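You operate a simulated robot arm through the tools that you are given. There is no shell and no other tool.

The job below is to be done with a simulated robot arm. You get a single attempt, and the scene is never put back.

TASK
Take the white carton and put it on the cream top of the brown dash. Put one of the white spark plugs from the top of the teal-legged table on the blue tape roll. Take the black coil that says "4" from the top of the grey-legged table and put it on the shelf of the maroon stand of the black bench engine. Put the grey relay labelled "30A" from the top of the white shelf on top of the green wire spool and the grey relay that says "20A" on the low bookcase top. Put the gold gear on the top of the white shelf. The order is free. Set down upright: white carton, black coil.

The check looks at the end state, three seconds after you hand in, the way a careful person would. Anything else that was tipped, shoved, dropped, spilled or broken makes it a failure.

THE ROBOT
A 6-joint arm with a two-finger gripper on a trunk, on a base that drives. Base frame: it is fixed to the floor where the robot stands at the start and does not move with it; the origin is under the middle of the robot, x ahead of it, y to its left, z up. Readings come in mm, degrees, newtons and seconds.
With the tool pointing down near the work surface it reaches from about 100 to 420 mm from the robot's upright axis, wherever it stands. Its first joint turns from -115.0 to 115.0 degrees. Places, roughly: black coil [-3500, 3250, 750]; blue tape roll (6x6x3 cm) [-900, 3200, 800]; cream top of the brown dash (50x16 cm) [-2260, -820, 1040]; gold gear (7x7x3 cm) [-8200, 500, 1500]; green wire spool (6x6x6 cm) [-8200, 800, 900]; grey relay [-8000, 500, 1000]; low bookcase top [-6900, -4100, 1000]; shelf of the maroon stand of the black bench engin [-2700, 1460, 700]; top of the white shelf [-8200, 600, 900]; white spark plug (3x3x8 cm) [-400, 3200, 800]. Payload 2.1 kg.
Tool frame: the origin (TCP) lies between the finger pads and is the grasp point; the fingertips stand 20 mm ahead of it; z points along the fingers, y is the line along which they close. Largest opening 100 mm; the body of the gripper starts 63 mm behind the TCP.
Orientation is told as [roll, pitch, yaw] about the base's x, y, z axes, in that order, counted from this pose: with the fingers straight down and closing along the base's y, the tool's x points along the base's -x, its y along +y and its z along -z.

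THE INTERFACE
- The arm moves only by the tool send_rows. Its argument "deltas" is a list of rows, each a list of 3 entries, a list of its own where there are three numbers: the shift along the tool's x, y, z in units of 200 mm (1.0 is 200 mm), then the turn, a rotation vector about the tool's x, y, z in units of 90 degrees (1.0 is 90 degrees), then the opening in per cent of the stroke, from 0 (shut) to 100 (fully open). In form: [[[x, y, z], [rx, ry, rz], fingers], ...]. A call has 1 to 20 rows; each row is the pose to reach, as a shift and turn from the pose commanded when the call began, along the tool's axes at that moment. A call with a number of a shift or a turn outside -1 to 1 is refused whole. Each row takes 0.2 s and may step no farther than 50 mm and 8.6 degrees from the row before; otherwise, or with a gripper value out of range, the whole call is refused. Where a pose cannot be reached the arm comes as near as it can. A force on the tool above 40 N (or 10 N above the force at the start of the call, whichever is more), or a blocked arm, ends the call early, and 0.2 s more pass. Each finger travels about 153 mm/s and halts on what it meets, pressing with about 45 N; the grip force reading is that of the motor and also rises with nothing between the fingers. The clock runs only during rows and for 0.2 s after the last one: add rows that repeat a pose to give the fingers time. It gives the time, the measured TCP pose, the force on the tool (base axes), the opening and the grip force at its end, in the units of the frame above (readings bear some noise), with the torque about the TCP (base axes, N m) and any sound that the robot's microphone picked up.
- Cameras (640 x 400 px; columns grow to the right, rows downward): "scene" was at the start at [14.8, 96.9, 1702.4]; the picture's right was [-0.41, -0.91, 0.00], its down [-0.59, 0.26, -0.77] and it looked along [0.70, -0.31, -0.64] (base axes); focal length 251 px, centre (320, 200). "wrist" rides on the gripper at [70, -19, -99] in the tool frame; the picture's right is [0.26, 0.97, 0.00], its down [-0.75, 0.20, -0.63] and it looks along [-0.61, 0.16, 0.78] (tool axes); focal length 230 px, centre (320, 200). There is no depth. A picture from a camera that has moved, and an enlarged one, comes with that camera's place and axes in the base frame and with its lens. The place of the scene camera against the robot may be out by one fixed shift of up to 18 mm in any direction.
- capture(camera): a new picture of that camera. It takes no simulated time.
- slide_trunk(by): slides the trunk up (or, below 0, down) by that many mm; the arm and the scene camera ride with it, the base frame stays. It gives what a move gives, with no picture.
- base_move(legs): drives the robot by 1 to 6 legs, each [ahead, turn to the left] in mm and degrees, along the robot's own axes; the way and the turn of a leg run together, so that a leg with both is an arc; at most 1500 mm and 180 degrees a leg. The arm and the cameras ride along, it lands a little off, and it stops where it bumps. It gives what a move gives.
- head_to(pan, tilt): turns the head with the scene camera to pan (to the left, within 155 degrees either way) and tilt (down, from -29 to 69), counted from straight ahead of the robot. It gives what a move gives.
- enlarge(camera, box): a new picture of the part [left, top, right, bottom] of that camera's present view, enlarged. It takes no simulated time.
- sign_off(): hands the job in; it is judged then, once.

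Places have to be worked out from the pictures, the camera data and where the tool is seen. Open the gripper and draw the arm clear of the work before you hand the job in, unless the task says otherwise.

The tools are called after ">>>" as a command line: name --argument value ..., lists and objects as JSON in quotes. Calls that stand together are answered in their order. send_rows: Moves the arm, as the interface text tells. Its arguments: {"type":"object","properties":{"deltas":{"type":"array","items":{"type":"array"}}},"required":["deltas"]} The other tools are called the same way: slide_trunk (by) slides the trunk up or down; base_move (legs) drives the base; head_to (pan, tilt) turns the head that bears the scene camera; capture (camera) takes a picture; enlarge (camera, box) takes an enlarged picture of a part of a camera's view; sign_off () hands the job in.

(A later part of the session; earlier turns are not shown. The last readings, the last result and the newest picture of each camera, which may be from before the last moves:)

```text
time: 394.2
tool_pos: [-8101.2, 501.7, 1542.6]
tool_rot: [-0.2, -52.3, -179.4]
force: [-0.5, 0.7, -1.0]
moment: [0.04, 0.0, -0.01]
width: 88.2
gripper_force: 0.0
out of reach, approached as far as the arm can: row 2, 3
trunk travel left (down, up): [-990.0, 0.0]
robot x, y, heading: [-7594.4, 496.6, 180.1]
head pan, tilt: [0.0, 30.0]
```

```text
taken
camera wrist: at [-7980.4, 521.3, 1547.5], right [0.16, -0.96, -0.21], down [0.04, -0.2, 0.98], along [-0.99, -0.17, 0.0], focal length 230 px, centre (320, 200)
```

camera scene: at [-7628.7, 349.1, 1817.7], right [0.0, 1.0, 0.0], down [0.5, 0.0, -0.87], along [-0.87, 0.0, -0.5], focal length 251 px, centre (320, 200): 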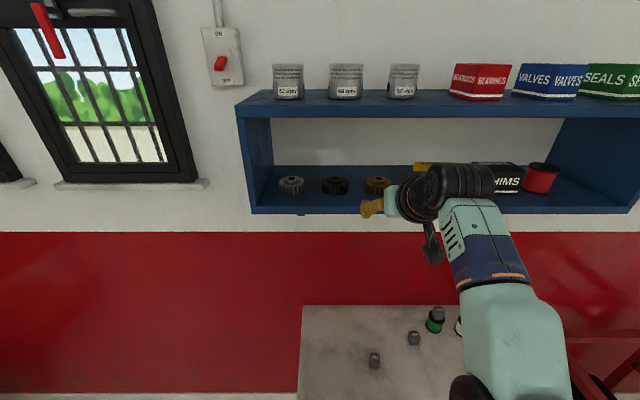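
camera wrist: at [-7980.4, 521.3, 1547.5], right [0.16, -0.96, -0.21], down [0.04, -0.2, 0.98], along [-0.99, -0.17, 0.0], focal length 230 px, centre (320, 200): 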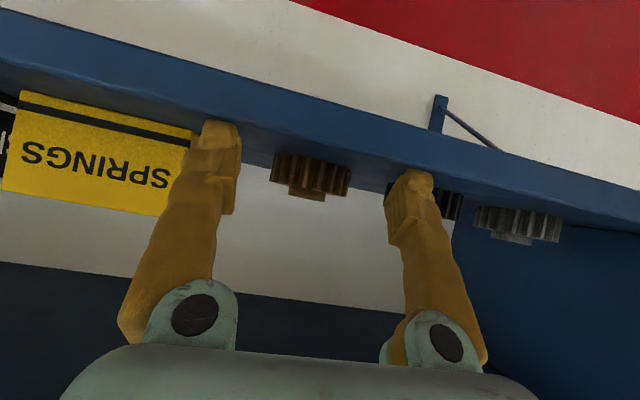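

The arm's limit is near r ≈ 505 here. I pull back 55 mm, and let the base carry the straddling fingers 112 mm in, well above the board.

>>> send_rows --deltas '[[[0.07, 0, -0.12], [0, 0, 0], 88], [[0.138, 0, -0.241], [0, 0, 0], 88], [[0.138, 0, -0.241], [0, 0, 0], 88]]'

>>> base_move --legs '[[60, 0]]'

>>> send_rows --deltas '[[[0, 0, 0], [0, 0, 0], 88], [[0, 0, 0], [0, 0, 0], 88], [[0, 0, 0], [0, 0, 0], 88]]'

>>> capture --camera "wrist"

>>> enlarge --camera "wrist" --box '[190, 100, 450, 240]'

```text
time: 395.0
tool_pos: [-8048.6, 501.7, 1548.6]
tool_rot: [-0.3, -52.0, -179.5]
force: [-0.5, 0.2, -1.2]
moment: [-0.01, 0.02, -0.02]
width: 87.9
gripper_force: 0.0
trunk travel left (down, up): [-990.0, 0.0]
robot x, y, heading: [-7591.5, 497.2, 180.0]
head pan, tilt: [0.0, 30.0]
```

```text
time: 396.0
tool_pos: [-8102.6, 501.6, 1553.4]
tool_rot: [-0.3, -52.3, -179.4]
force: [-1.8, -0.2, -0.3]
moment: [0.03, -0.17, -0.01]
width: 87.8
gripper_force: 0.0
trunk travel left (down, up): [-990.0, 0.0]
robot x, y, heading: [-7656.1, 499.1, 179.8]
head pan, tilt: [0.0, 30.0]
```

```text
time: 396.8
tool_pos: [-8094.6, 502.9, 1556.1]
tool_rot: [-0.3, -52.6, -179.3]
force: [-0.5, 0.3, 0.1]
moment: [-0.01, -0.02, 0.01]
width: 87.9
gripper_force: 0.0
trunk travel left (down, up): [-990.0, 0.0]
robot x, y, heading: [-7657.8, 495.4, 179.5]
head pan, tilt: [0.0, 30.0]
```

```text
taken
camera wrist: at [-7974.6, 521.9, 1559.7], right [0.16, -0.96, -0.21], down [0.05, -0.2, 0.98], along [-0.99, -0.17, 0.01], focal length 230 px, centre (320, 200)
```

wrist: 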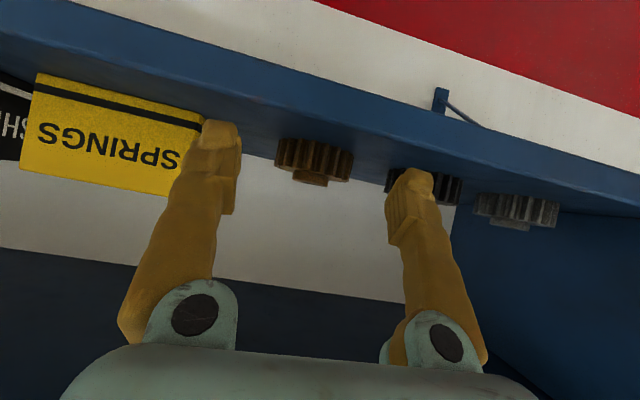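

```text
2.46 times, centred on (320, 170) of wrist
camera zoom: at [-7974.6, 521.9, 1559.7], right [0.16, -0.96, -0.21], down [0.05, -0.2, 0.98], along [-0.99, -0.17, 0.01], focal length 566 px, centre (320, 274)
```

zoom: 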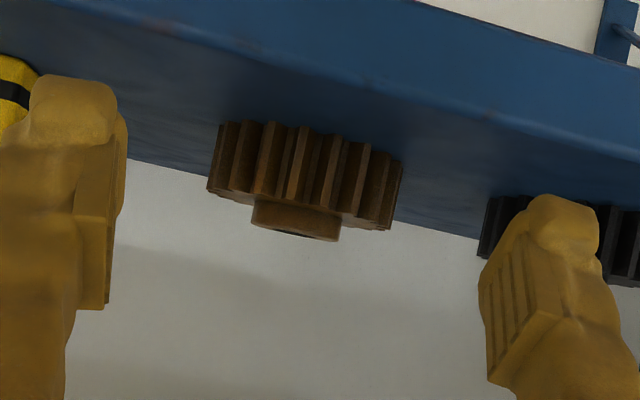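

The reading shows the fingertips brushed the board's front edge during the drive (the arm was pushed back 18 mm); the view now gives the board top at z ≈ 1524. I raise the tool 8 mm and drive in 52 mm more, straddling the gear with ample clearance.

>>> send_rows --deltas '[[[-0.032, 0, -0.025], [0, 0, 0], 88], [[-0.032, 0, -0.025], [0, 0, 0], 88]]'

>>> base_move --legs '[[52, 0]]'

>>> send_rows --deltas '[[[0, 0, 0], [0, 0, 0], 88], [[0, 0, 0], [0, 0, 0], 88], [[0, 0, 0], [0, 0, 0], 88]]'

>>> capture --camera "wrist"

>>> enlarge --camera "scene" --box '[260, 120, 560, 290]'

```text
time: 397.4
tool_pos: [-8094.0, 503.5, 1563.6]
tool_rot: [-0.2, -52.6, -179.3]
force: [-0.8, 0.0, 0.0]
moment: [0.02, -0.01, 0.01]
width: 87.8
gripper_force: 0.0
trunk travel left (down, up): [-990.0, 0.0]
robot x, y, heading: [-7659.2, 497.8, 180.0]
head pan, tilt: [0.0, 30.0]
```

```text
time: 398.3
tool_pos: [-8145.8, 502.5, 1565.5]
tool_rot: [-0.3, -52.7, -179.5]
force: [-0.7, 0.2, 0.9]
moment: [-0.01, -0.1, 0.01]
width: 88.1
gripper_force: 0.0
trunk travel left (down, up): [-990.0, 0.0]
robot x, y, heading: [-7710.7, 496.4, 179.7]
head pan, tilt: [0.0, 30.0]
```

```text
time: 399.1
tool_pos: [-8140.2, 502.9, 1566.8]
tool_rot: [-0.3, -52.9, -179.5]
force: [-0.3, -0.4, 0.5]
moment: [0.01, -0.05, 0.0]
width: 88.2
gripper_force: 0.0
trunk travel left (down, up): [-990.0, 0.0]
robot x, y, heading: [-7708.6, 500.0, 179.4]
head pan, tilt: [0.0, 30.0]
```

```text
taken
camera wrist: at [-8019.2, 522.3, 1571.5], right [0.16, -0.96, -0.21], down [0.05, -0.2, 0.98], along [-0.99, -0.17, 0.02], focal length 230 px, centre (320, 200)
```

wrist: 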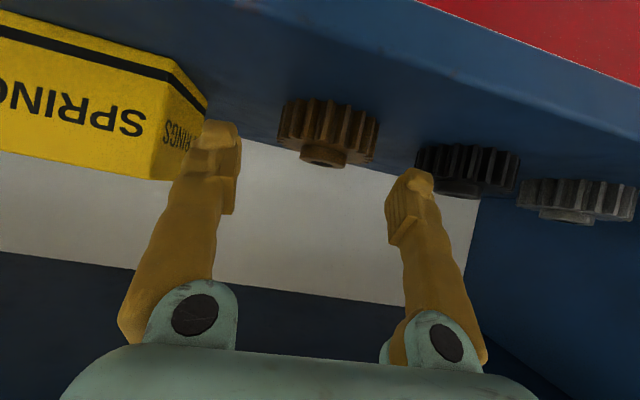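

```text
2.13 times, centred on (410, 205) of scene
camera zoom: at [-7763.2, 349.1, 1817.8], right [0.0, 1.0, 0.0], down [0.51, 0.0, -0.86], along [-0.86, 0.0, -0.51], focal length 536 px, centre (128, 189)
```

zoom: 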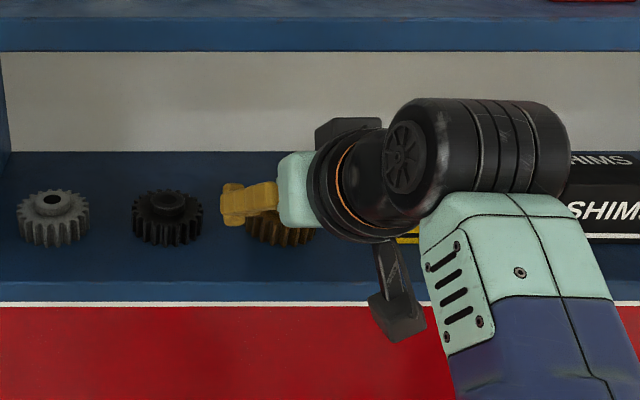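

The arm again lagged a few mm against the base, so some part of it may be touching something. Before going on I look at the arm from the scene camera.

>>> capture --camera "scene"

>>> head_to --pan -25 --tilt 25

>>> capture --camera "scene"

```text
taken
camera scene: at [-7763.2, 349.1, 1817.8], right [0.0, 1.0, 0.0], down [0.51, 0.0, -0.86], along [-0.86, 0.0, -0.51], focal length 251 px, centre (320, 200)
```

scene: 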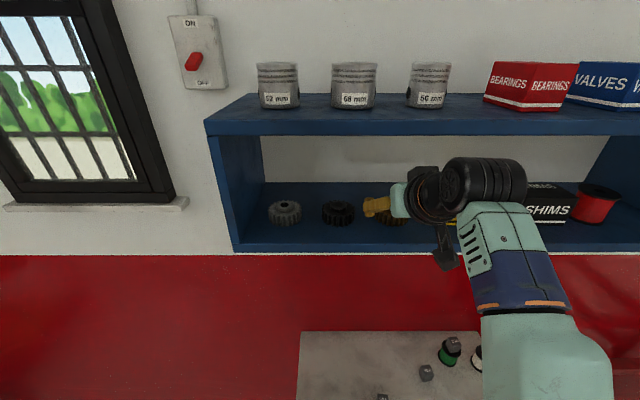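

```text
time: 400.0
tool_pos: [-8118.2, 501.8, 1573.4]
tool_rot: [-0.3, -53.7, -179.5]
force: [-0.3, 0.6, -0.4]
moment: [-0.02, 0.02, 0.0]
width: 88.1
gripper_force: 0.0
trunk travel left (down, up): [-990.0, 0.0]
robot x, y, heading: [-7708.0, 497.0, 179.8]
head pan, tilt: [-25.0, 25.0]
```

```text
taken
camera scene: at [-7731.5, 388.0, 1825.7], right [0.42, 0.91, 0.0], down [0.38, -0.18, -0.91], along [-0.82, 0.38, -0.42], focal length 251 px, centre (320, 200)
```

scene: 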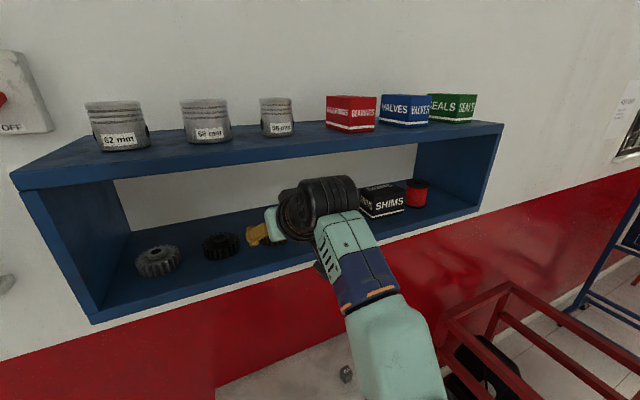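

The readings show the whole robot slowly pitching back about its base (TCP moved +22 mm in x, +7 mm in z, pitch −0.8°), with no force on the tool. I hold still two seconds to see whether it settles.

>>> send_rows --deltas '[[[0, 0, 0], [0, 0, 0], 88], [[0, 0, 0], [0, 0, 0], 88], [[0, 0, 0], [0, 0, 0], 88], [[0, 0, 0], [0, 0, 0], 88], [[0, 0, 0], [0, 0, 0], 88], [[0, 0, 0], [0, 0, 0], 88], [[0, 0, 0], [0, 0, 0], 88], [[0, 0, 0], [0, 0, 0], 88]]'

>>> capture --camera "wrist"

```text
time: 401.8
tool_pos: [-8121.5, 503.0, 1571.2]
tool_rot: [-0.3, -53.5, -179.4]
force: [-0.3, -0.9, 0.2]
moment: [0.03, -0.01, 0.0]
width: 88.2
gripper_force: 0.0
trunk travel left (down, up): [-990.0, 0.0]
robot x, y, heading: [-7708.5, 500.8, 179.6]
head pan, tilt: [-25.0, 25.0]
```

```text
taken
camera wrist: at [-8000.9, 522.3, 1574.3], right [0.16, -0.96, -0.21], down [0.06, -0.2, 0.98], along [-0.99, -0.17, 0.03], focal length 230 px, centre (320, 200)
```

wrist: 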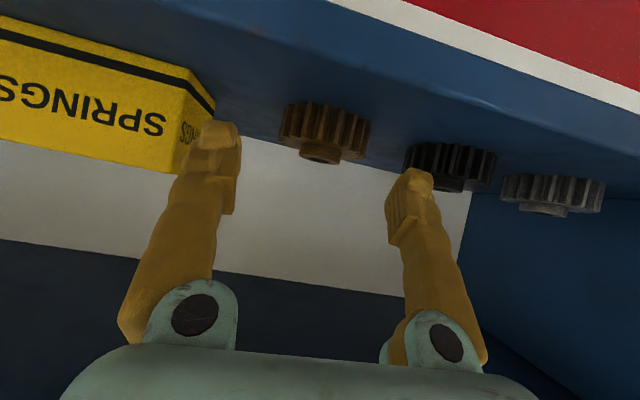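

It has swung back a little; I wait again to see the rest position.

>>> send_rows --deltas '[[[0, 0, 0], [0, 0, 0], 88], [[0, 0, 0], [0, 0, 0], 88], [[0, 0, 0], [0, 0, 0], 88], [[0, 0, 0], [0, 0, 0], 88], [[0, 0, 0], [0, 0, 0], 88], [[0, 0, 0], [0, 0, 0], 88], [[0, 0, 0], [0, 0, 0], 88], [[0, 0, 0], [0, 0, 0], 88], [[0, 0, 0], [0, 0, 0], 88], [[0, 0, 0], [0, 0, 0], 88]]'

>>> head_to --pan 0 --tilt 30

>>> capture --camera "scene"

```text
time: 404.0
tool_pos: [-8121.1, 502.8, 1572.1]
tool_rot: [-0.3, -53.5, -179.3]
force: [-0.5, -1.1, -0.5]
moment: [0.0, 0.01, -0.03]
width: 87.8
gripper_force: 0.0
trunk travel left (down, up): [-990.0, 0.0]
robot x, y, heading: [-7707.4, 495.9, 179.6]
head pan, tilt: [-25.0, 25.0]
```

```text
time: 404.9
tool_pos: [-8121.2, 502.7, 1571.3]
tool_rot: [-0.2, -53.5, -179.3]
force: [0.0, 0.3, 1.1]
moment: [-0.01, 0.01, -0.02]
width: 87.8
gripper_force: 0.0
trunk travel left (down, up): [-990.0, 0.0]
robot x, y, heading: [-7708.9, 497.3, 179.8]
head pan, tilt: [0.0, 30.0]
```

```text
taken
camera scene: at [-7741.7, 349.3, 1817.7], right [0.0, 1.0, 0.0], down [0.5, 0.0, -0.87], along [-0.87, 0.0, -0.5], focal length 251 px, centre (320, 200)
```

scene: 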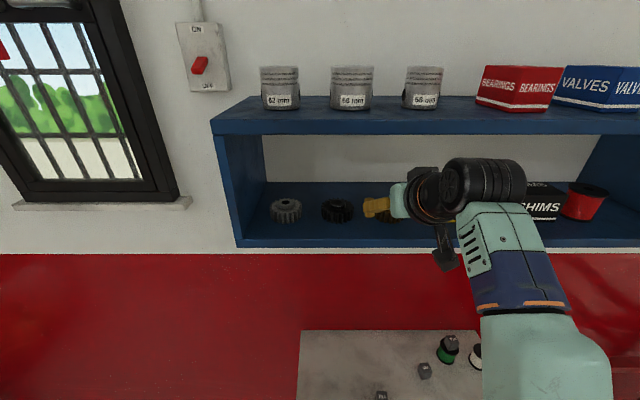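

All is at rest now: it was only slow sway of the raised, outstretched robot, while my hold rows pinned the pose. I re-measure the gear from this still pose.

>>> enlarge --camera "wrist" --box '[180, 60, 480, 240]'

```text
2.13 times, centred on (330, 150) of wrist
camera zoom: at [-8000.7, 522.3, 1574.3], right [0.16, -0.96, -0.21], down [0.06, -0.2, 0.98], along [-0.99, -0.17, 0.03], focal length 491 px, centre (299, 307)
```

zoom: 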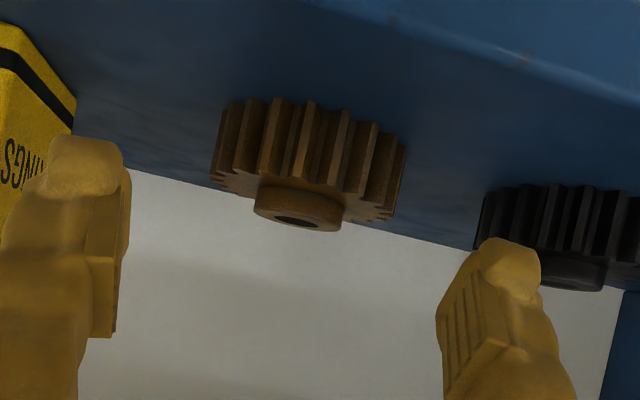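

The gear's axis is at y ≈ 501, x ≈ -8167; board z ≈ 1523, teeth up to ≈ 1545. I extend 38 mm at this height with the fingers astride it.

>>> send_rows --deltas '[[[-0.03, 0.003, 0.04], [0, 0, 0], 88], [[-0.06, 0.005, 0.08], [0, 0, 0], 88], [[-0.09, 0.007, 0.12], [0, 0, 0], 88], [[-0.113, 0.007, 0.153], [0, 0, 0], 88], [[-0.113, 0.007, 0.153], [0, 0, 0], 88], [[-0.113, 0.007, 0.153], [0, 0, 0], 88]]'

>>> capture --camera "wrist"

>>> enlarge --camera "scene" --box '[250, 150, 500, 270]'

```text
time: 406.3
tool_pos: [-8159.0, 502.1, 1572.9]
tool_rot: [-0.4, -53.5, -179.5]
force: [-0.6, 0.2, -0.3]
moment: [0.0, -0.02, 0.01]
width: 88.1
gripper_force: 0.0
trunk travel left (down, up): [-990.0, 0.0]
robot x, y, heading: [-7707.1, 498.9, 179.9]
head pan, tilt: [0.0, 30.0]
```

```text
taken
camera wrist: at [-8038.8, 520.7, 1574.6], right [0.16, -0.96, -0.21], down [0.06, -0.2, 0.98], along [-0.99, -0.17, 0.03], focal length 230 px, centre (320, 200)
```

wrist: 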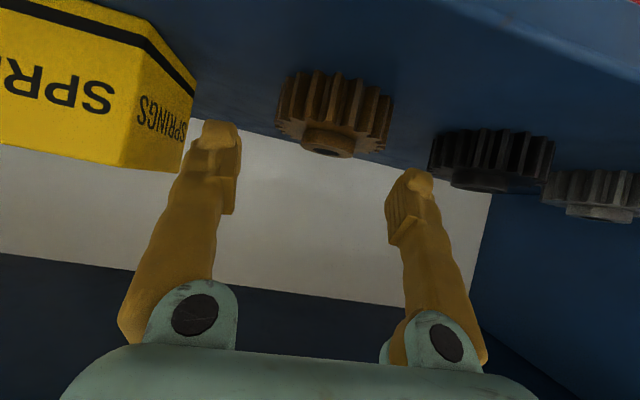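

```text
2.56 times, centred on (375, 210) of scene
camera zoom: at [-7741.4, 349.3, 1817.7], right [0.0, 1.0, 0.0], down [0.5, 0.0, -0.87], along [-0.87, 0.0, -0.5], focal length 643 px, centre (179, 174)
```

zoom: 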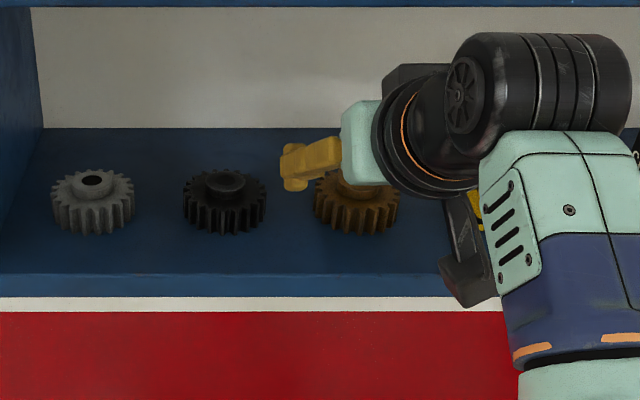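

I zoom in on the gear from this nearer pose to pin its distance before descending.

>>> enlarge --camera "wrist" --box '[240, 40, 440, 190]'

```text
2.67 times, centred on (340, 115) of wrist
camera zoom: at [-8038.8, 520.7, 1574.6], right [0.16, -0.96, -0.21], down [0.06, -0.2, 0.98], along [-0.99, -0.17, 0.03], focal length 614 px, centre (267, 427)
```

zoom: 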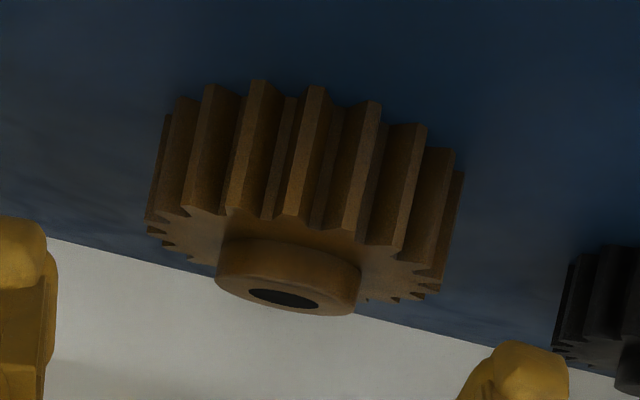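

The hub's top centre triangulates to [-8168, 500, 1551] and the board to z ≈ 1518. I lower the fingers 29 mm to z 1544, tips just above the board.

>>> send_rows --deltas '[[[0.03, 0.005, 0.022], [0, 0, 0], 88], [[0.06, 0.009, 0.044], [0, 0, 0], 88], [[0.09, 0.009, 0.066], [0, 0, 0], 88], [[0.105, 0.009, 0.078], [0, 0, 0], 88], [[0.116, 0.009, 0.086], [0, 0, 0], 88], [[0.116, 0.009, 0.086], [0, 0, 0], 88]]'

>>> capture --camera "wrist"

>>> enlarge --camera "scene" --box '[250, 150, 500, 270]'

```text
time: 407.7
tool_pos: [-8159.8, 500.0, 1543.2]
tool_rot: [-0.2, -53.5, -179.5]
force: [-0.3, 0.1, 0.0]
moment: [0.0, 0.04, 0.03]
width: 88.1
gripper_force: 0.1
trunk travel left (down, up): [-990.0, 0.0]
robot x, y, heading: [-7707.8, 495.5, 180.1]
head pan, tilt: [0.0, 30.0]
```

```text
taken
camera wrist: at [-8039.1, 518.9, 1545.3], right [0.16, -0.96, -0.21], down [0.06, -0.2, 0.98], along [-0.99, -0.17, 0.03], focal length 230 px, centre (320, 200)
```

wrist: 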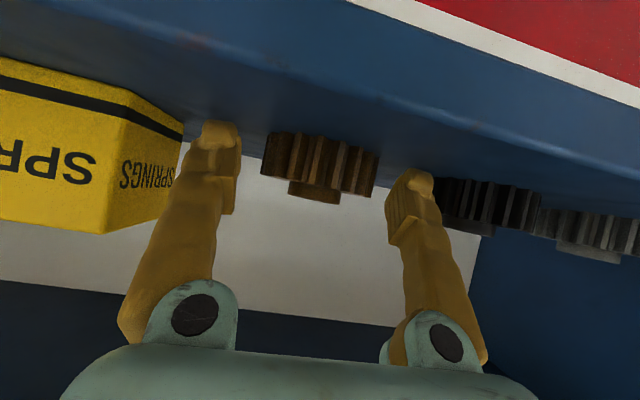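

```text
2.56 times, centred on (375, 210) of scene
camera zoom: at [-7741.8, 349.3, 1817.7], right [0.0, 1.0, 0.0], down [0.5, 0.0, -0.87], along [-0.87, 0.0, -0.5], focal length 643 px, centre (179, 174)
```

zoom: 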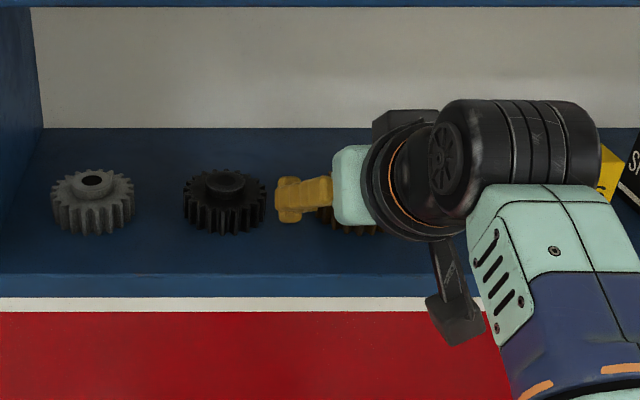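

Both fingers straddle the gear with the tips just above the board. I close on it.

>>> send_rows --deltas '[[[0, 0, 0], [0, 0, 0], 78], [[0, 0, 0], [0, 0, 0], 70], [[0, 0, 0], [0, 0, 0], 62], [[0, 0, 0], [0, 0, 0], 45], [[0, 0, 0], [0, 0, 0], 45], [[0, 0, 0], [0, 0, 0], 45]]'

>>> capture --camera "wrist"

```text
time: 409.1
tool_pos: [-8159.5, 500.4, 1544.3]
tool_rot: [-0.3, -53.4, -179.6]
force: [0.0, -0.2, 0.1]
moment: [-0.09, 0.01, -0.04]
width: 63.8
gripper_force: 45.3
trunk travel left (down, up): [-990.0, 0.0]
robot x, y, heading: [-7712.6, 500.0, 179.8]
head pan, tilt: [0.0, 30.0]
```

```text
taken
camera wrist: at [-8039.0, 518.9, 1545.4], right [0.16, -0.96, -0.21], down [0.06, -0.2, 0.98], along [-0.99, -0.17, 0.03], focal length 230 px, centre (320, 200)
```

wrist: 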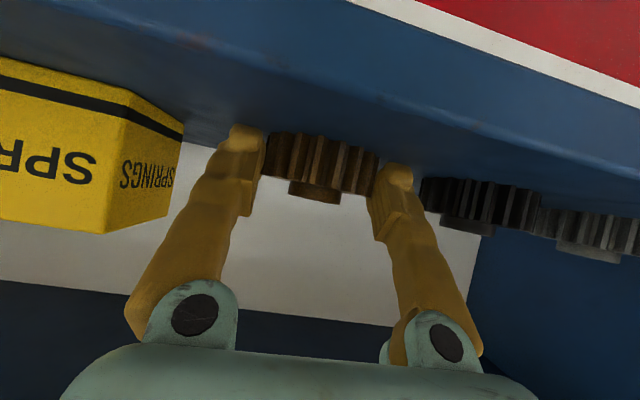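

Gripped at 64 mm with 45 N. I lift it 30 mm inside the cubby and check that it hangs level.

>>> send_rows --deltas '[[[-0.02, 0, -0.015], [0, 0, 0], 45], [[-0.05, 0, -0.037], [0, 0, 0], 45], [[-0.09, 0, -0.067], [0, 0, 0], 45], [[-0.12, 0, -0.089], [0, 0, 0], 45], [[-0.12, 0, -0.089], [0, 0, 0], 45]]'

>>> capture --camera "wrist"

>>> enlarge --camera "scene" --box '[250, 150, 500, 270]'

```text
time: 410.3
tool_pos: [-8161.5, 499.7, 1572.3]
tool_rot: [-0.3, -53.5, -179.4]
force: [0.6, -0.7, -4.3]
moment: [-0.01, -0.04, -0.01]
width: 63.7
gripper_force: 45.1
trunk travel left (down, up): [-990.0, 0.0]
robot x, y, heading: [-7709.1, 498.6, 179.6]
head pan, tilt: [0.0, 30.0]
```

```text
taken
camera wrist: at [-8040.0, 519.0, 1574.7], right [0.16, -0.96, -0.21], down [0.06, -0.2, 0.98], along [-0.99, -0.17, 0.03], focal length 230 px, centre (320, 200)
```

wrist: 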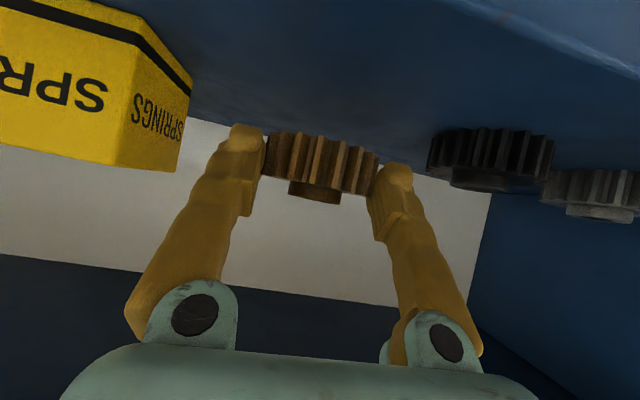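

```text
2.56 times, centred on (375, 210) of scene
camera zoom: at [-7742.7, 349.3, 1817.7], right [0.0, 1.0, 0.0], down [0.5, 0.0, -0.87], along [-0.87, 0.0, -0.5], focal length 643 px, centre (179, 174)
```

zoom: 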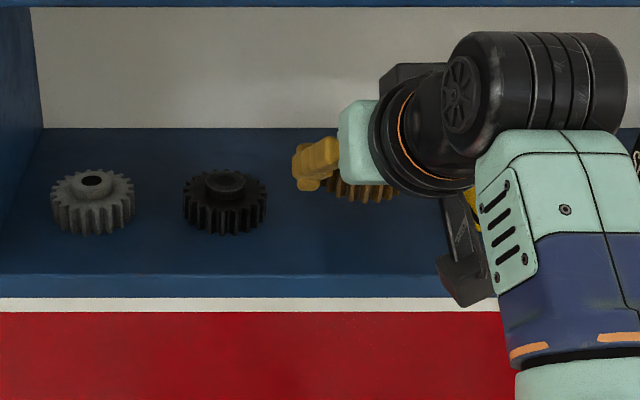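

The gear is held level and clear of the board. I back the base straight out 300 mm.

>>> base_move --legs '[[-300, 0]]'

>>> head_to --pan 0 --tilt 40

>>> head_to --pan 5 --tilt 40

>>> capture --camera "scene"

>>> capture --camera "wrist"

```text
time: 412.3
tool_pos: [-7865.3, 499.9, 1571.1]
tool_rot: [-0.3, -53.2, -179.6]
force: [-0.4, -0.3, -3.8]
moment: [0.0, -0.06, 0.0]
width: 63.7
gripper_force: 44.7
trunk travel left (down, up): [-990.0, 0.0]
robot x, y, heading: [-7409.3, 492.6, 179.6]
head pan, tilt: [0.0, 30.0]
```

```text
time: 413.1
tool_pos: [-7861.8, 499.9, 1571.8]
tool_rot: [-0.3, -53.4, -179.6]
force: [0.1, -1.2, -4.1]
moment: [0.02, -0.08, 0.02]
width: 63.5
gripper_force: 45.1
trunk travel left (down, up): [-990.0, 0.0]
robot x, y, heading: [-7406.2, 496.2, 179.6]
head pan, tilt: [0.0, 40.0]
```

```text
time: 413.7
tool_pos: [-7862.3, 499.3, 1571.5]
tool_rot: [-0.3, -53.5, -179.6]
force: [-1.2, -0.5, -4.2]
moment: [0.01, -0.08, 0.01]
width: 63.8
gripper_force: 45.4
trunk travel left (down, up): [-990.0, 0.0]
robot x, y, heading: [-7409.2, 494.3, 179.9]
head pan, tilt: [5.0, 40.0]
```

```text
taken
camera scene: at [-7438.9, 340.7, 1802.3], right [-0.08, 1.0, 0.0], down [0.64, 0.05, -0.77], along [-0.76, -0.06, -0.64], focal length 251 px, centre (320, 200)
```

scene: 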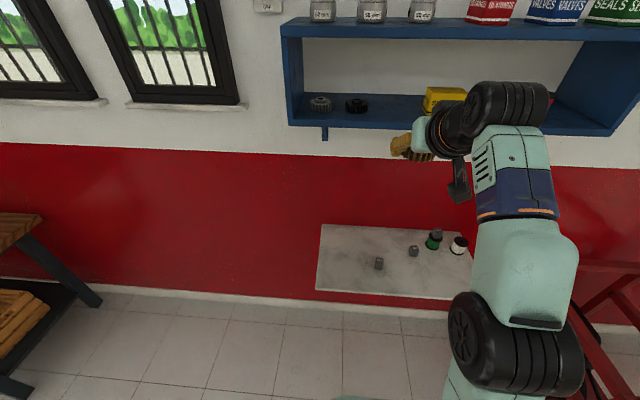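

```text
taken
camera wrist: at [-7741.5, 518.5, 1574.5], right [0.16, -0.96, -0.21], down [0.06, -0.2, 0.98], along [-0.99, -0.17, 0.03], focal length 230 px, centre (320, 200)
```

wrist: 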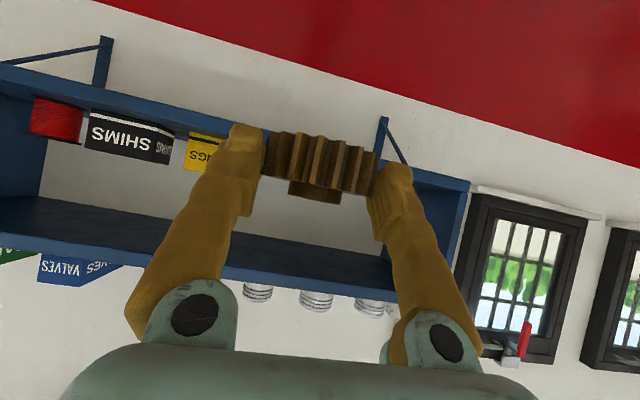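

The gear is out. I lower the trunk 640 mm so that it comes to just above the white shelf's level, still in front of it.

>>> slide_trunk --by -635

>>> send_rows --deltas '[[[0, 0.13, 0], [0, 0, 0], 45], [[0, 0.26, 0], [0, 0, 0], 45], [[0, 0.4, 0], [0, 0, 0], 45], [[0, 0.4, 0], [0, 0, 0], 45]]'

>>> capture --camera "wrist"

>>> capture --camera "scene"

```text
refused: -635 is not a number from -400 to 400
```

```text
time: 414.7
tool_pos: [-7860.5, 419.5, 1572.3]
tool_rot: [-0.2, -53.5, -179.6]
force: [0.0, -0.7, -4.3]
moment: [-0.02, -0.03, 0.04]
width: 63.7
gripper_force: 44.8
trunk travel left (down, up): [-990.0, 0.0]
robot x, y, heading: [-7409.9, 497.5, 179.8]
head pan, tilt: [5.0, 40.0]
```

```text
taken
camera wrist: at [-7740.7, 438.6, 1573.7], right [0.16, -0.97, -0.21], down [0.06, -0.2, 0.98], along [-0.99, -0.17, 0.03], focal length 230 px, centre (320, 200)
```

wrist: 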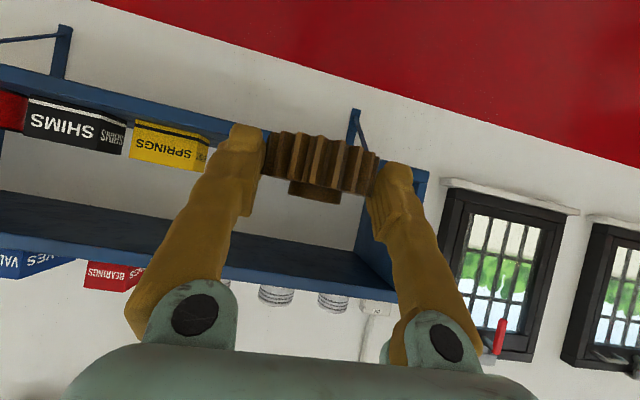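

```text
taken
camera scene: at [-7438.6, 341.0, 1802.3], right [-0.08, 1.0, 0.0], down [0.64, 0.05, -0.77], along [-0.76, -0.06, -0.64], focal length 251 px, centre (320, 200)
```

scene: 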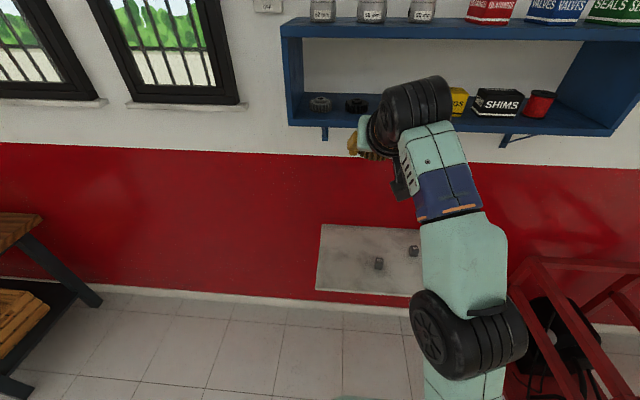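

The trunk takes at most 400 mm per call, so I lower it in two slides.

>>> slide_trunk --by -400

>>> slide_trunk --by -230

>>> head_to --pan 0 --tilt 20

>>> capture --camera "wrist"

>>> capture --camera "scene"

```text
time: 418.5
tool_pos: [-7861.0, 419.3, 1171.7]
tool_rot: [-0.4, -53.4, -179.6]
force: [-0.7, -0.2, -3.4]
moment: [-0.02, -0.07, -0.01]
width: 63.7
gripper_force: 45.1
trunk travel left (down, up): [-590.0, 400.0]
robot x, y, heading: [-7408.4, 493.7, 179.7]
head pan, tilt: [5.0, 40.0]
```

```text
time: 421.0
tool_pos: [-7860.8, 419.6, 940.7]
tool_rot: [-0.4, -53.5, -179.5]
force: [-0.1, -0.9, -4.1]
moment: [0.0, -0.06, 0.0]
width: 63.7
gripper_force: 45.2
trunk travel left (down, up): [-360.0, 630.0]
robot x, y, heading: [-7411.1, 495.8, 179.6]
head pan, tilt: [5.0, 40.0]
```

```text
time: 421.8
tool_pos: [-7860.9, 419.4, 940.5]
tool_rot: [-0.2, -53.5, -179.6]
force: [0.1, -0.7, -3.8]
moment: [0.02, -0.03, 0.02]
width: 63.8
gripper_force: 45.2
trunk travel left (down, up): [-360.0, 630.0]
robot x, y, heading: [-7407.6, 495.9, 179.6]
head pan, tilt: [0.0, 20.0]
```

```text
taken
camera wrist: at [-7740.4, 438.7, 943.7], right [0.16, -0.96, -0.21], down [0.06, -0.2, 0.98], along [-0.99, -0.17, 0.03], focal length 230 px, centre (320, 200)
```

wrist: 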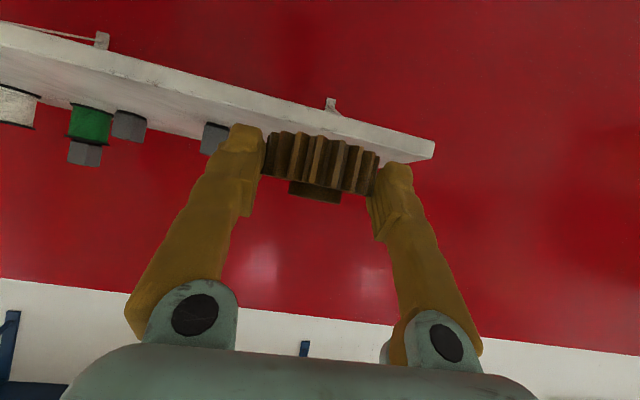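

```text
taken
camera scene: at [-7446.7, 348.1, 1203.6], right [0.0, 1.0, 0.0], down [0.34, 0.0, -0.94], along [-0.94, 0.0, -0.34], focal length 251 px, centre (320, 200)
```

scene: 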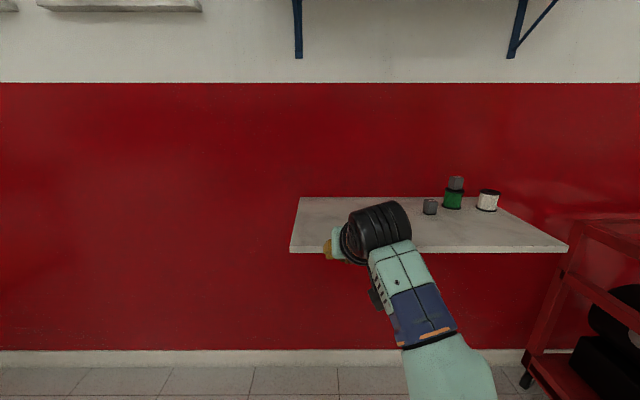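

The shelf top reads z ≈ 880 with its front edge near x -7980. I drive 184 mm ahead so the gear comes over the free left part of the shelf.

>>> base_move --legs '[[184, 0]]'

>>> head_to --pan 0 --tilt 35

>>> head_to --pan 5 --tilt 35

>>> capture --camera "wrist"

>>> capture --camera "scene"

```text
time: 423.3
tool_pos: [-8043.6, 420.1, 941.0]
tool_rot: [-0.3, -53.5, -179.6]
force: [0.3, 0.1, -3.9]
moment: [0.03, -0.06, 0.02]
width: 63.6
gripper_force: 44.9
trunk travel left (down, up): [-360.0, 630.0]
robot x, y, heading: [-7590.3, 496.7, 179.7]
head pan, tilt: [0.0, 20.0]
```

```text
time: 424.1
tool_pos: [-8043.8, 420.4, 940.5]
tool_rot: [-0.3, -53.5, -179.6]
force: [-0.5, 0.0, -4.3]
moment: [-0.01, -0.06, 0.01]
width: 63.5
gripper_force: 45.0
trunk travel left (down, up): [-360.0, 630.0]
robot x, y, heading: [-7594.7, 495.3, 180.1]
head pan, tilt: [0.0, 35.0]
```

```text
time: 424.7
tool_pos: [-8042.8, 420.9, 941.5]
tool_rot: [-0.2, -53.4, -179.6]
force: [0.1, 0.7, -4.2]
moment: [0.02, -0.1, 0.01]
width: 63.7
gripper_force: 45.1
trunk travel left (down, up): [-360.0, 630.0]
robot x, y, heading: [-7589.1, 497.2, 179.7]
head pan, tilt: [5.0, 35.0]
```

```text
taken
camera wrist: at [-7922.9, 439.9, 943.7], right [0.16, -0.97, -0.21], down [0.06, -0.2, 0.98], along [-0.99, -0.16, 0.03], focal length 230 px, centre (320, 200)
```

wrist: 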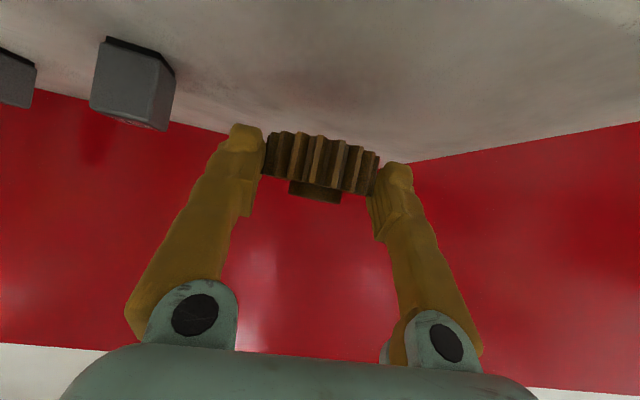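

```text
taken
camera scene: at [-7624.0, 341.5, 1179.8], right [-0.08, 1.0, 0.0], down [0.57, 0.05, -0.82], along [-0.82, -0.07, -0.57], focal length 251 px, centre (320, 200)
```

scene: 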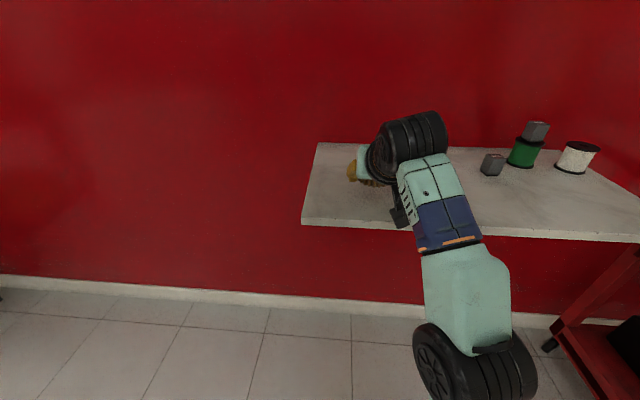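

The gear hangs over free shelf, left of the 20A relay. I lower it, the last part in small steps, until it bears.

>>> send_rows --deltas '[[[0.032, 0, 0.024], [0, 0, 0], 45], [[0.064, 0, 0.0476], [0, 0, 0], 45], [[0.0925, 0, 0.0684], [0, 0, 0], 45], [[0.1005, 0, 0.0744], [0, 0, 0], 45], [[0.1085, 0, 0.0803], [0, 0, 0], 45], [[0.1126, 0, 0.0833], [0, 0, 0], 45], [[0.1166, 0, 0.0863], [0, 0, 0], 45]]'

>>> capture --camera "wrist"

```text
time: 426.3
tool_pos: [-8043.9, 420.5, 911.0]
tool_rot: [-0.2, -53.6, -179.6]
force: [0.1, -0.2, -3.9]
moment: [0.02, -0.09, 0.01]
width: 63.6
gripper_force: 45.3
trunk travel left (down, up): [-360.0, 630.0]
robot x, y, heading: [-7592.3, 498.4, 179.8]
head pan, tilt: [5.0, 35.0]
```

```text
taken
camera wrist: at [-7922.8, 440.1, 914.7], right [0.16, -0.97, -0.21], down [0.06, -0.2, 0.98], along [-0.99, -0.16, 0.03], focal length 230 px, centre (320, 200)
```

wrist: 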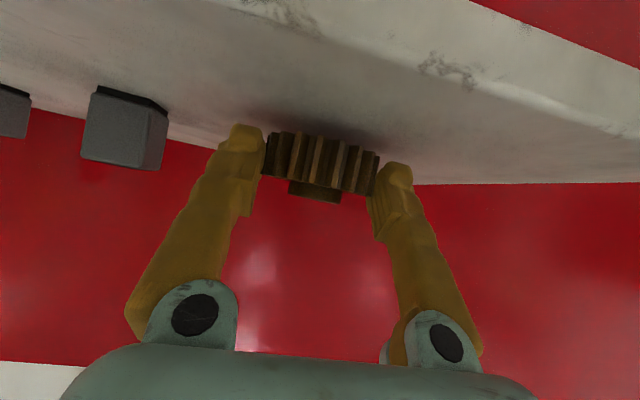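

A contact shadow is forming at z 911. I continue in 1 mm steps.

>>> send_rows --deltas '[[[0.004, 0, 0.003], [0, 0, 0], 45], [[0.008, 0, 0.006], [0, 0, 0], 45], [[0.012, 0, 0.009], [0, 0, 0], 45], [[0.016, 0, 0.012], [0, 0, 0], 45]]'

```text
time: 427.3
tool_pos: [-8042.9, 420.4, 908.2]
tool_rot: [-0.4, -53.4, -179.5]
force: [0.4, -0.2, -3.1]
moment: [0.01, -0.07, 0.0]
width: 63.5
gripper_force: 45.1
trunk travel left (down, up): [-360.0, 630.0]
robot x, y, heading: [-7594.2, 495.6, 179.8]
head pan, tilt: [5.0, 35.0]
```

>>> send_rows --deltas '[[[0.004, 0, 0.003], [0, 0, 0], 45], [[0.008, 0, 0.006], [0, 0, 0], 45], [[0.012, 0, 0.009], [0, 0, 0], 45]]'

```text
time: 428.1
tool_pos: [-8044.1, 421.2, 905.3]
tool_rot: [-0.3, -53.5, -179.5]
force: [0.2, -0.1, -3.4]
moment: [-0.03, -0.06, -0.01]
width: 63.4
gripper_force: 45.7
trunk travel left (down, up): [-360.0, 630.0]
robot x, y, heading: [-7589.9, 500.4, 179.7]
head pan, tilt: [5.0, 35.0]
```

>>> send_rows --deltas '[[[0.004, 0, 0.003], [0, 0, 0], 45], [[0.008, 0, 0.006], [0, 0, 0], 45], [[0.012, 0, 0.009], [0, 0, 0], 45]]'

>>> capture --camera "wrist"

```text
time: 428.9
tool_pos: [-8042.7, 421.6, 904.7]
tool_rot: [-0.2, -53.7, -179.7]
force: [-4.1, -0.2, 5.2]
moment: [-0.29, 0.05, -0.12]
width: 63.7
gripper_force: 44.7
trunk travel left (down, up): [-360.0, 630.0]
robot x, y, heading: [-7592.6, 495.0, 179.7]
head pan, tilt: [5.0, 35.0]
```

```text
taken
camera wrist: at [-7922.5, 440.1, 905.4], right [0.15, -0.97, -0.21], down [0.06, -0.2, 0.98], along [-0.99, -0.16, 0.03], focal length 230 px, centre (320, 200)
```

wrist: 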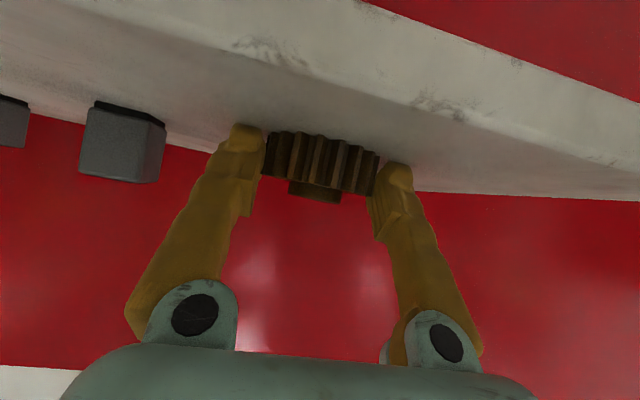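

Contact at z 905 (about 9 N). I ease up slightly and open the fingers.

>>> send_rows --deltas '[[[-0.003, 0, -0.0022], [0, 0, 0], 45], [[-0.003, 0, -0.0022], [0, 0, 0], 67], [[-0.003, 0, -0.0022], [0, 0, 0], 72], [[-0.003, 0, -0.0022], [0, 0, 0], 78], [[-0.003, 0, -0.0022], [0, 0, 0], 86], [[-0.003, 0, -0.0022], [0, 0, 0], 88]]'

>>> capture --camera "wrist"

```text
time: 430.3
tool_pos: [-8042.9, 421.4, 903.6]
tool_rot: [-0.4, -53.6, -179.6]
force: [0.4, 0.3, 0.3]
moment: [0.02, -0.04, 0.0]
width: 88.1
gripper_force: 0.1
trunk travel left (down, up): [-360.0, 630.0]
robot x, y, heading: [-7589.6, 497.8, 179.7]
head pan, tilt: [5.0, 35.0]
```

```text
taken
camera wrist: at [-7922.4, 440.0, 905.6], right [0.16, -0.97, -0.21], down [0.06, -0.2, 0.98], along [-0.99, -0.16, 0.03], focal length 230 px, centre (320, 200)
```

wrist: 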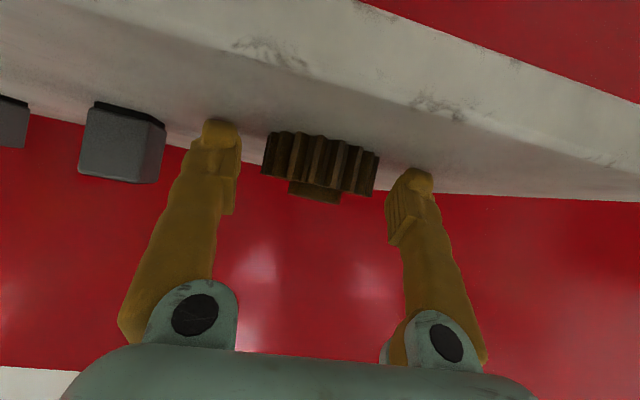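

The gear sits flat on the white shelf, both fingers free. I rise straight up and then back the base away.

>>> send_rows --deltas '[[[-0.02, 0, -0.015], [0, 0, 0], 88], [[-0.08, 0, -0.06], [0, 0, 0], 88], [[-0.16, 0, -0.12], [0, 0, 0], 88], [[-0.26, 0, -0.19], [0, 0, 0], 88], [[-0.36, 0, -0.266], [0, 0, 0], 88], [[-0.36, 0, -0.266], [0, 0, 0], 88]]'

>>> base_move --legs '[[-250, 0]]'

>>> head_to --pan 0 --tilt 30

>>> capture --camera "scene"

>>> capture --camera "wrist"

```text
time: 431.7
tool_pos: [-8025.8, 422.0, 961.3]
tool_rot: [-0.3, -53.5, -179.5]
force: [-0.1, 0.7, -0.2]
moment: [-0.02, -0.02, 0.0]
width: 87.8
gripper_force: 0.0
out of reach, approached as far as the arm can: row 4, 5, 6
trunk travel left (down, up): [-360.0, 630.0]
robot x, y, heading: [-7589.9, 496.9, 179.8]
head pan, tilt: [5.0, 35.0]
```

```text
time: 433.6
tool_pos: [-7775.8, 420.6, 962.2]
tool_rot: [-0.3, -53.6, -179.6]
force: [0.4, -0.2, -0.7]
moment: [0.01, 0.04, -0.01]
width: 88.2
gripper_force: 0.1
trunk travel left (down, up): [-360.0, 630.0]
robot x, y, heading: [-7340.0, 495.8, 179.6]
head pan, tilt: [5.0, 35.0]
```

```text
time: 434.2
tool_pos: [-7775.6, 421.4, 961.0]
tool_rot: [-0.3, -53.5, -179.6]
force: [0.8, 0.2, -0.5]
moment: [-0.02, 0.02, 0.02]
width: 88.1
gripper_force: 0.1
trunk travel left (down, up): [-360.0, 630.0]
robot x, y, heading: [-7340.2, 494.1, 179.7]
head pan, tilt: [0.0, 30.0]
```

```text
taken
camera scene: at [-7375.3, 347.8, 1187.6], right [0.01, 1.0, 0.0], down [0.5, 0.0, -0.87], along [-0.87, 0.0, -0.5], focal length 251 px, centre (320, 200)
```

scene: 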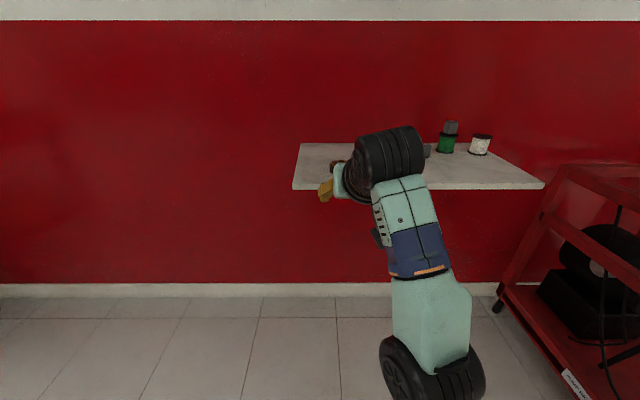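

```text
taken
camera wrist: at [-7655.0, 439.7, 964.2], right [0.16, -0.97, -0.21], down [0.06, -0.2, 0.98], along [-0.99, -0.16, 0.03], focal length 230 px, centre (320, 200)
```

wrist: 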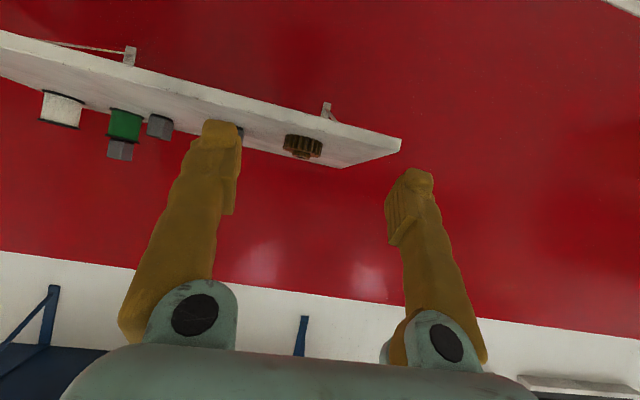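

The gold gear lies on the white shelf with everything else in place. I raise the trunk and swing the tool back to pointing straight down for the 20A relay.

>>> slide_trunk --by 400

>>> send_rows --deltas '[[[0.14, 0, 0.015], [0, 0.06, 0], 80], [[0.28, 0, 0.03], [0, 0.12, 0], 70], [[0.42, 0, 0.045], [0, 0.18, 0], 62], [[0.56, 0, 0.06], [0, 0.24, 0], 62], [[0.69, 0, 0.0755], [0, 0.3, 0], 62], [[0.69, 0, 0.0755], [0, 0.3, 0], 62]]'

>>> send_rows --deltas '[[[0.1, 0, 0.1], [0, 0.06, 0], 62], [[0.2, 0, 0.2], [0, 0.12, 0], 62], [[0.3, 0, 0.3], [0, 0.18, 0], 62], [[0.4, 0, 0.4], [0, 0.24, 0], 62], [[0.5, 0, 0.48], [0, 0.295, 0], 62], [[0.5, 0, 0.48], [0, 0.295, 0], 62]]'

```text
time: 438.1
tool_pos: [-7775.9, 420.9, 1362.9]
tool_rot: [-0.4, -53.5, -179.5]
force: [-1.1, 0.3, 0.0]
moment: [0.02, 0.02, 0.03]
width: 88.2
gripper_force: 0.1
trunk travel left (down, up): [-760.0, 230.0]
robot x, y, heading: [-7343.4, 493.9, 179.6]
head pan, tilt: [0.0, 30.0]
```

```text
time: 439.4
tool_pos: [-7706.1, 421.3, 1241.1]
tool_rot: [-0.2, -26.5, -179.8]
force: [-0.1, 0.1, -0.3]
moment: [-0.01, -0.01, -0.01]
width: 62.1
gripper_force: 0.0
trunk travel left (down, up): [-760.0, 230.0]
robot x, y, heading: [-7344.8, 495.7, 179.7]
head pan, tilt: [0.0, 30.0]
```

```text
time: 440.9
tool_pos: [-7658.8, 420.5, 1111.2]
tool_rot: [-0.1, 0.2, -179.9]
force: [-1.0, -0.8, -0.9]
moment: [0.01, 0.0, 0.03]
width: 62.2
gripper_force: 0.0
trunk travel left (down, up): [-760.0, 230.0]
robot x, y, heading: [-7340.5, 494.9, 179.7]
head pan, tilt: [0.0, 30.0]
```

The tool points down again. The 20A relay is at about [-8093, 543, 923] by two wrist views; I drive 365 mm ahead.

>>> base_move --legs '[[365, 0]]'

>>> head_to --pan 0 --tilt 60

>>> head_to --pan 0 --tilt 55

>>> capture --camera "wrist"

>>> capture --camera "scene"

```text
time: 443.2
tool_pos: [-8023.0, 424.2, 1110.8]
tool_rot: [-0.1, 0.0, -179.9]
force: [-0.5, 0.2, 0.4]
moment: [-0.02, -0.01, 0.01]
width: 62.0
gripper_force: 0.1
trunk travel left (down, up): [-760.0, 230.0]
robot x, y, heading: [-7709.7, 498.0, 179.7]
head pan, tilt: [0.0, 30.0]
```

```text
time: 444.1
tool_pos: [-8023.4, 424.2, 1109.6]
tool_rot: [-0.2, 0.0, -179.9]
force: [-0.1, 1.4, 0.4]
moment: [-0.06, -0.03, -0.02]
width: 62.2
gripper_force: 0.1
trunk travel left (down, up): [-760.0, 230.0]
robot x, y, heading: [-7710.0, 497.2, 179.4]
head pan, tilt: [0.0, 60.0]
```

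```text
time: 444.8
tool_pos: [-8024.5, 423.7, 1111.1]
tool_rot: [-0.2, 0.0, -179.9]
force: [0.2, 0.6, -0.1]
moment: [0.01, -0.02, 0.01]
width: 62.2
gripper_force: 0.0
trunk travel left (down, up): [-760.0, 230.0]
robot x, y, heading: [-7706.9, 500.6, 179.5]
head pan, tilt: [0.0, 55.0]
```

```text
taken
camera wrist: at [-7954.9, 442.3, 1209.6], right [0.26, -0.97, 0.0], down [-0.75, -0.2, 0.63], along [-0.61, -0.16, -0.78], focal length 230 px, centre (320, 200)
```

wrist: 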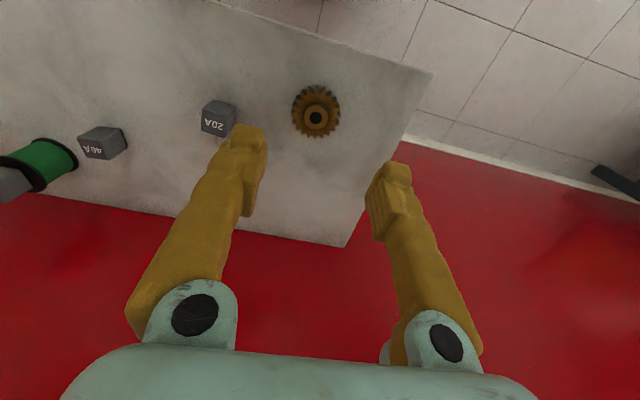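

```text
taken
camera scene: at [-7722.0, 350.0, 1551.6], right [0.01, 1.0, 0.0], down [0.82, -0.01, -0.57], along [-0.57, 0.0, -0.82], focal length 251 px, centre (320, 200)
```

scene: 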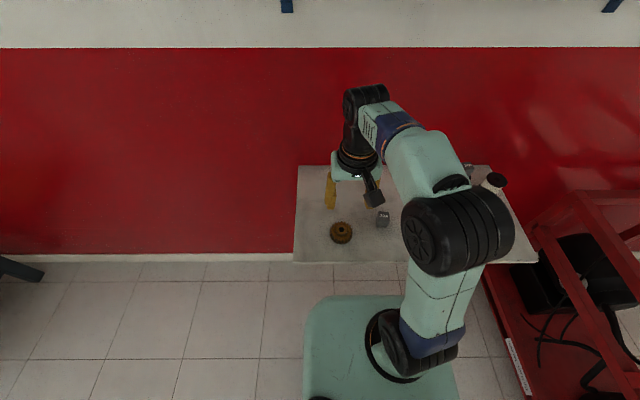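

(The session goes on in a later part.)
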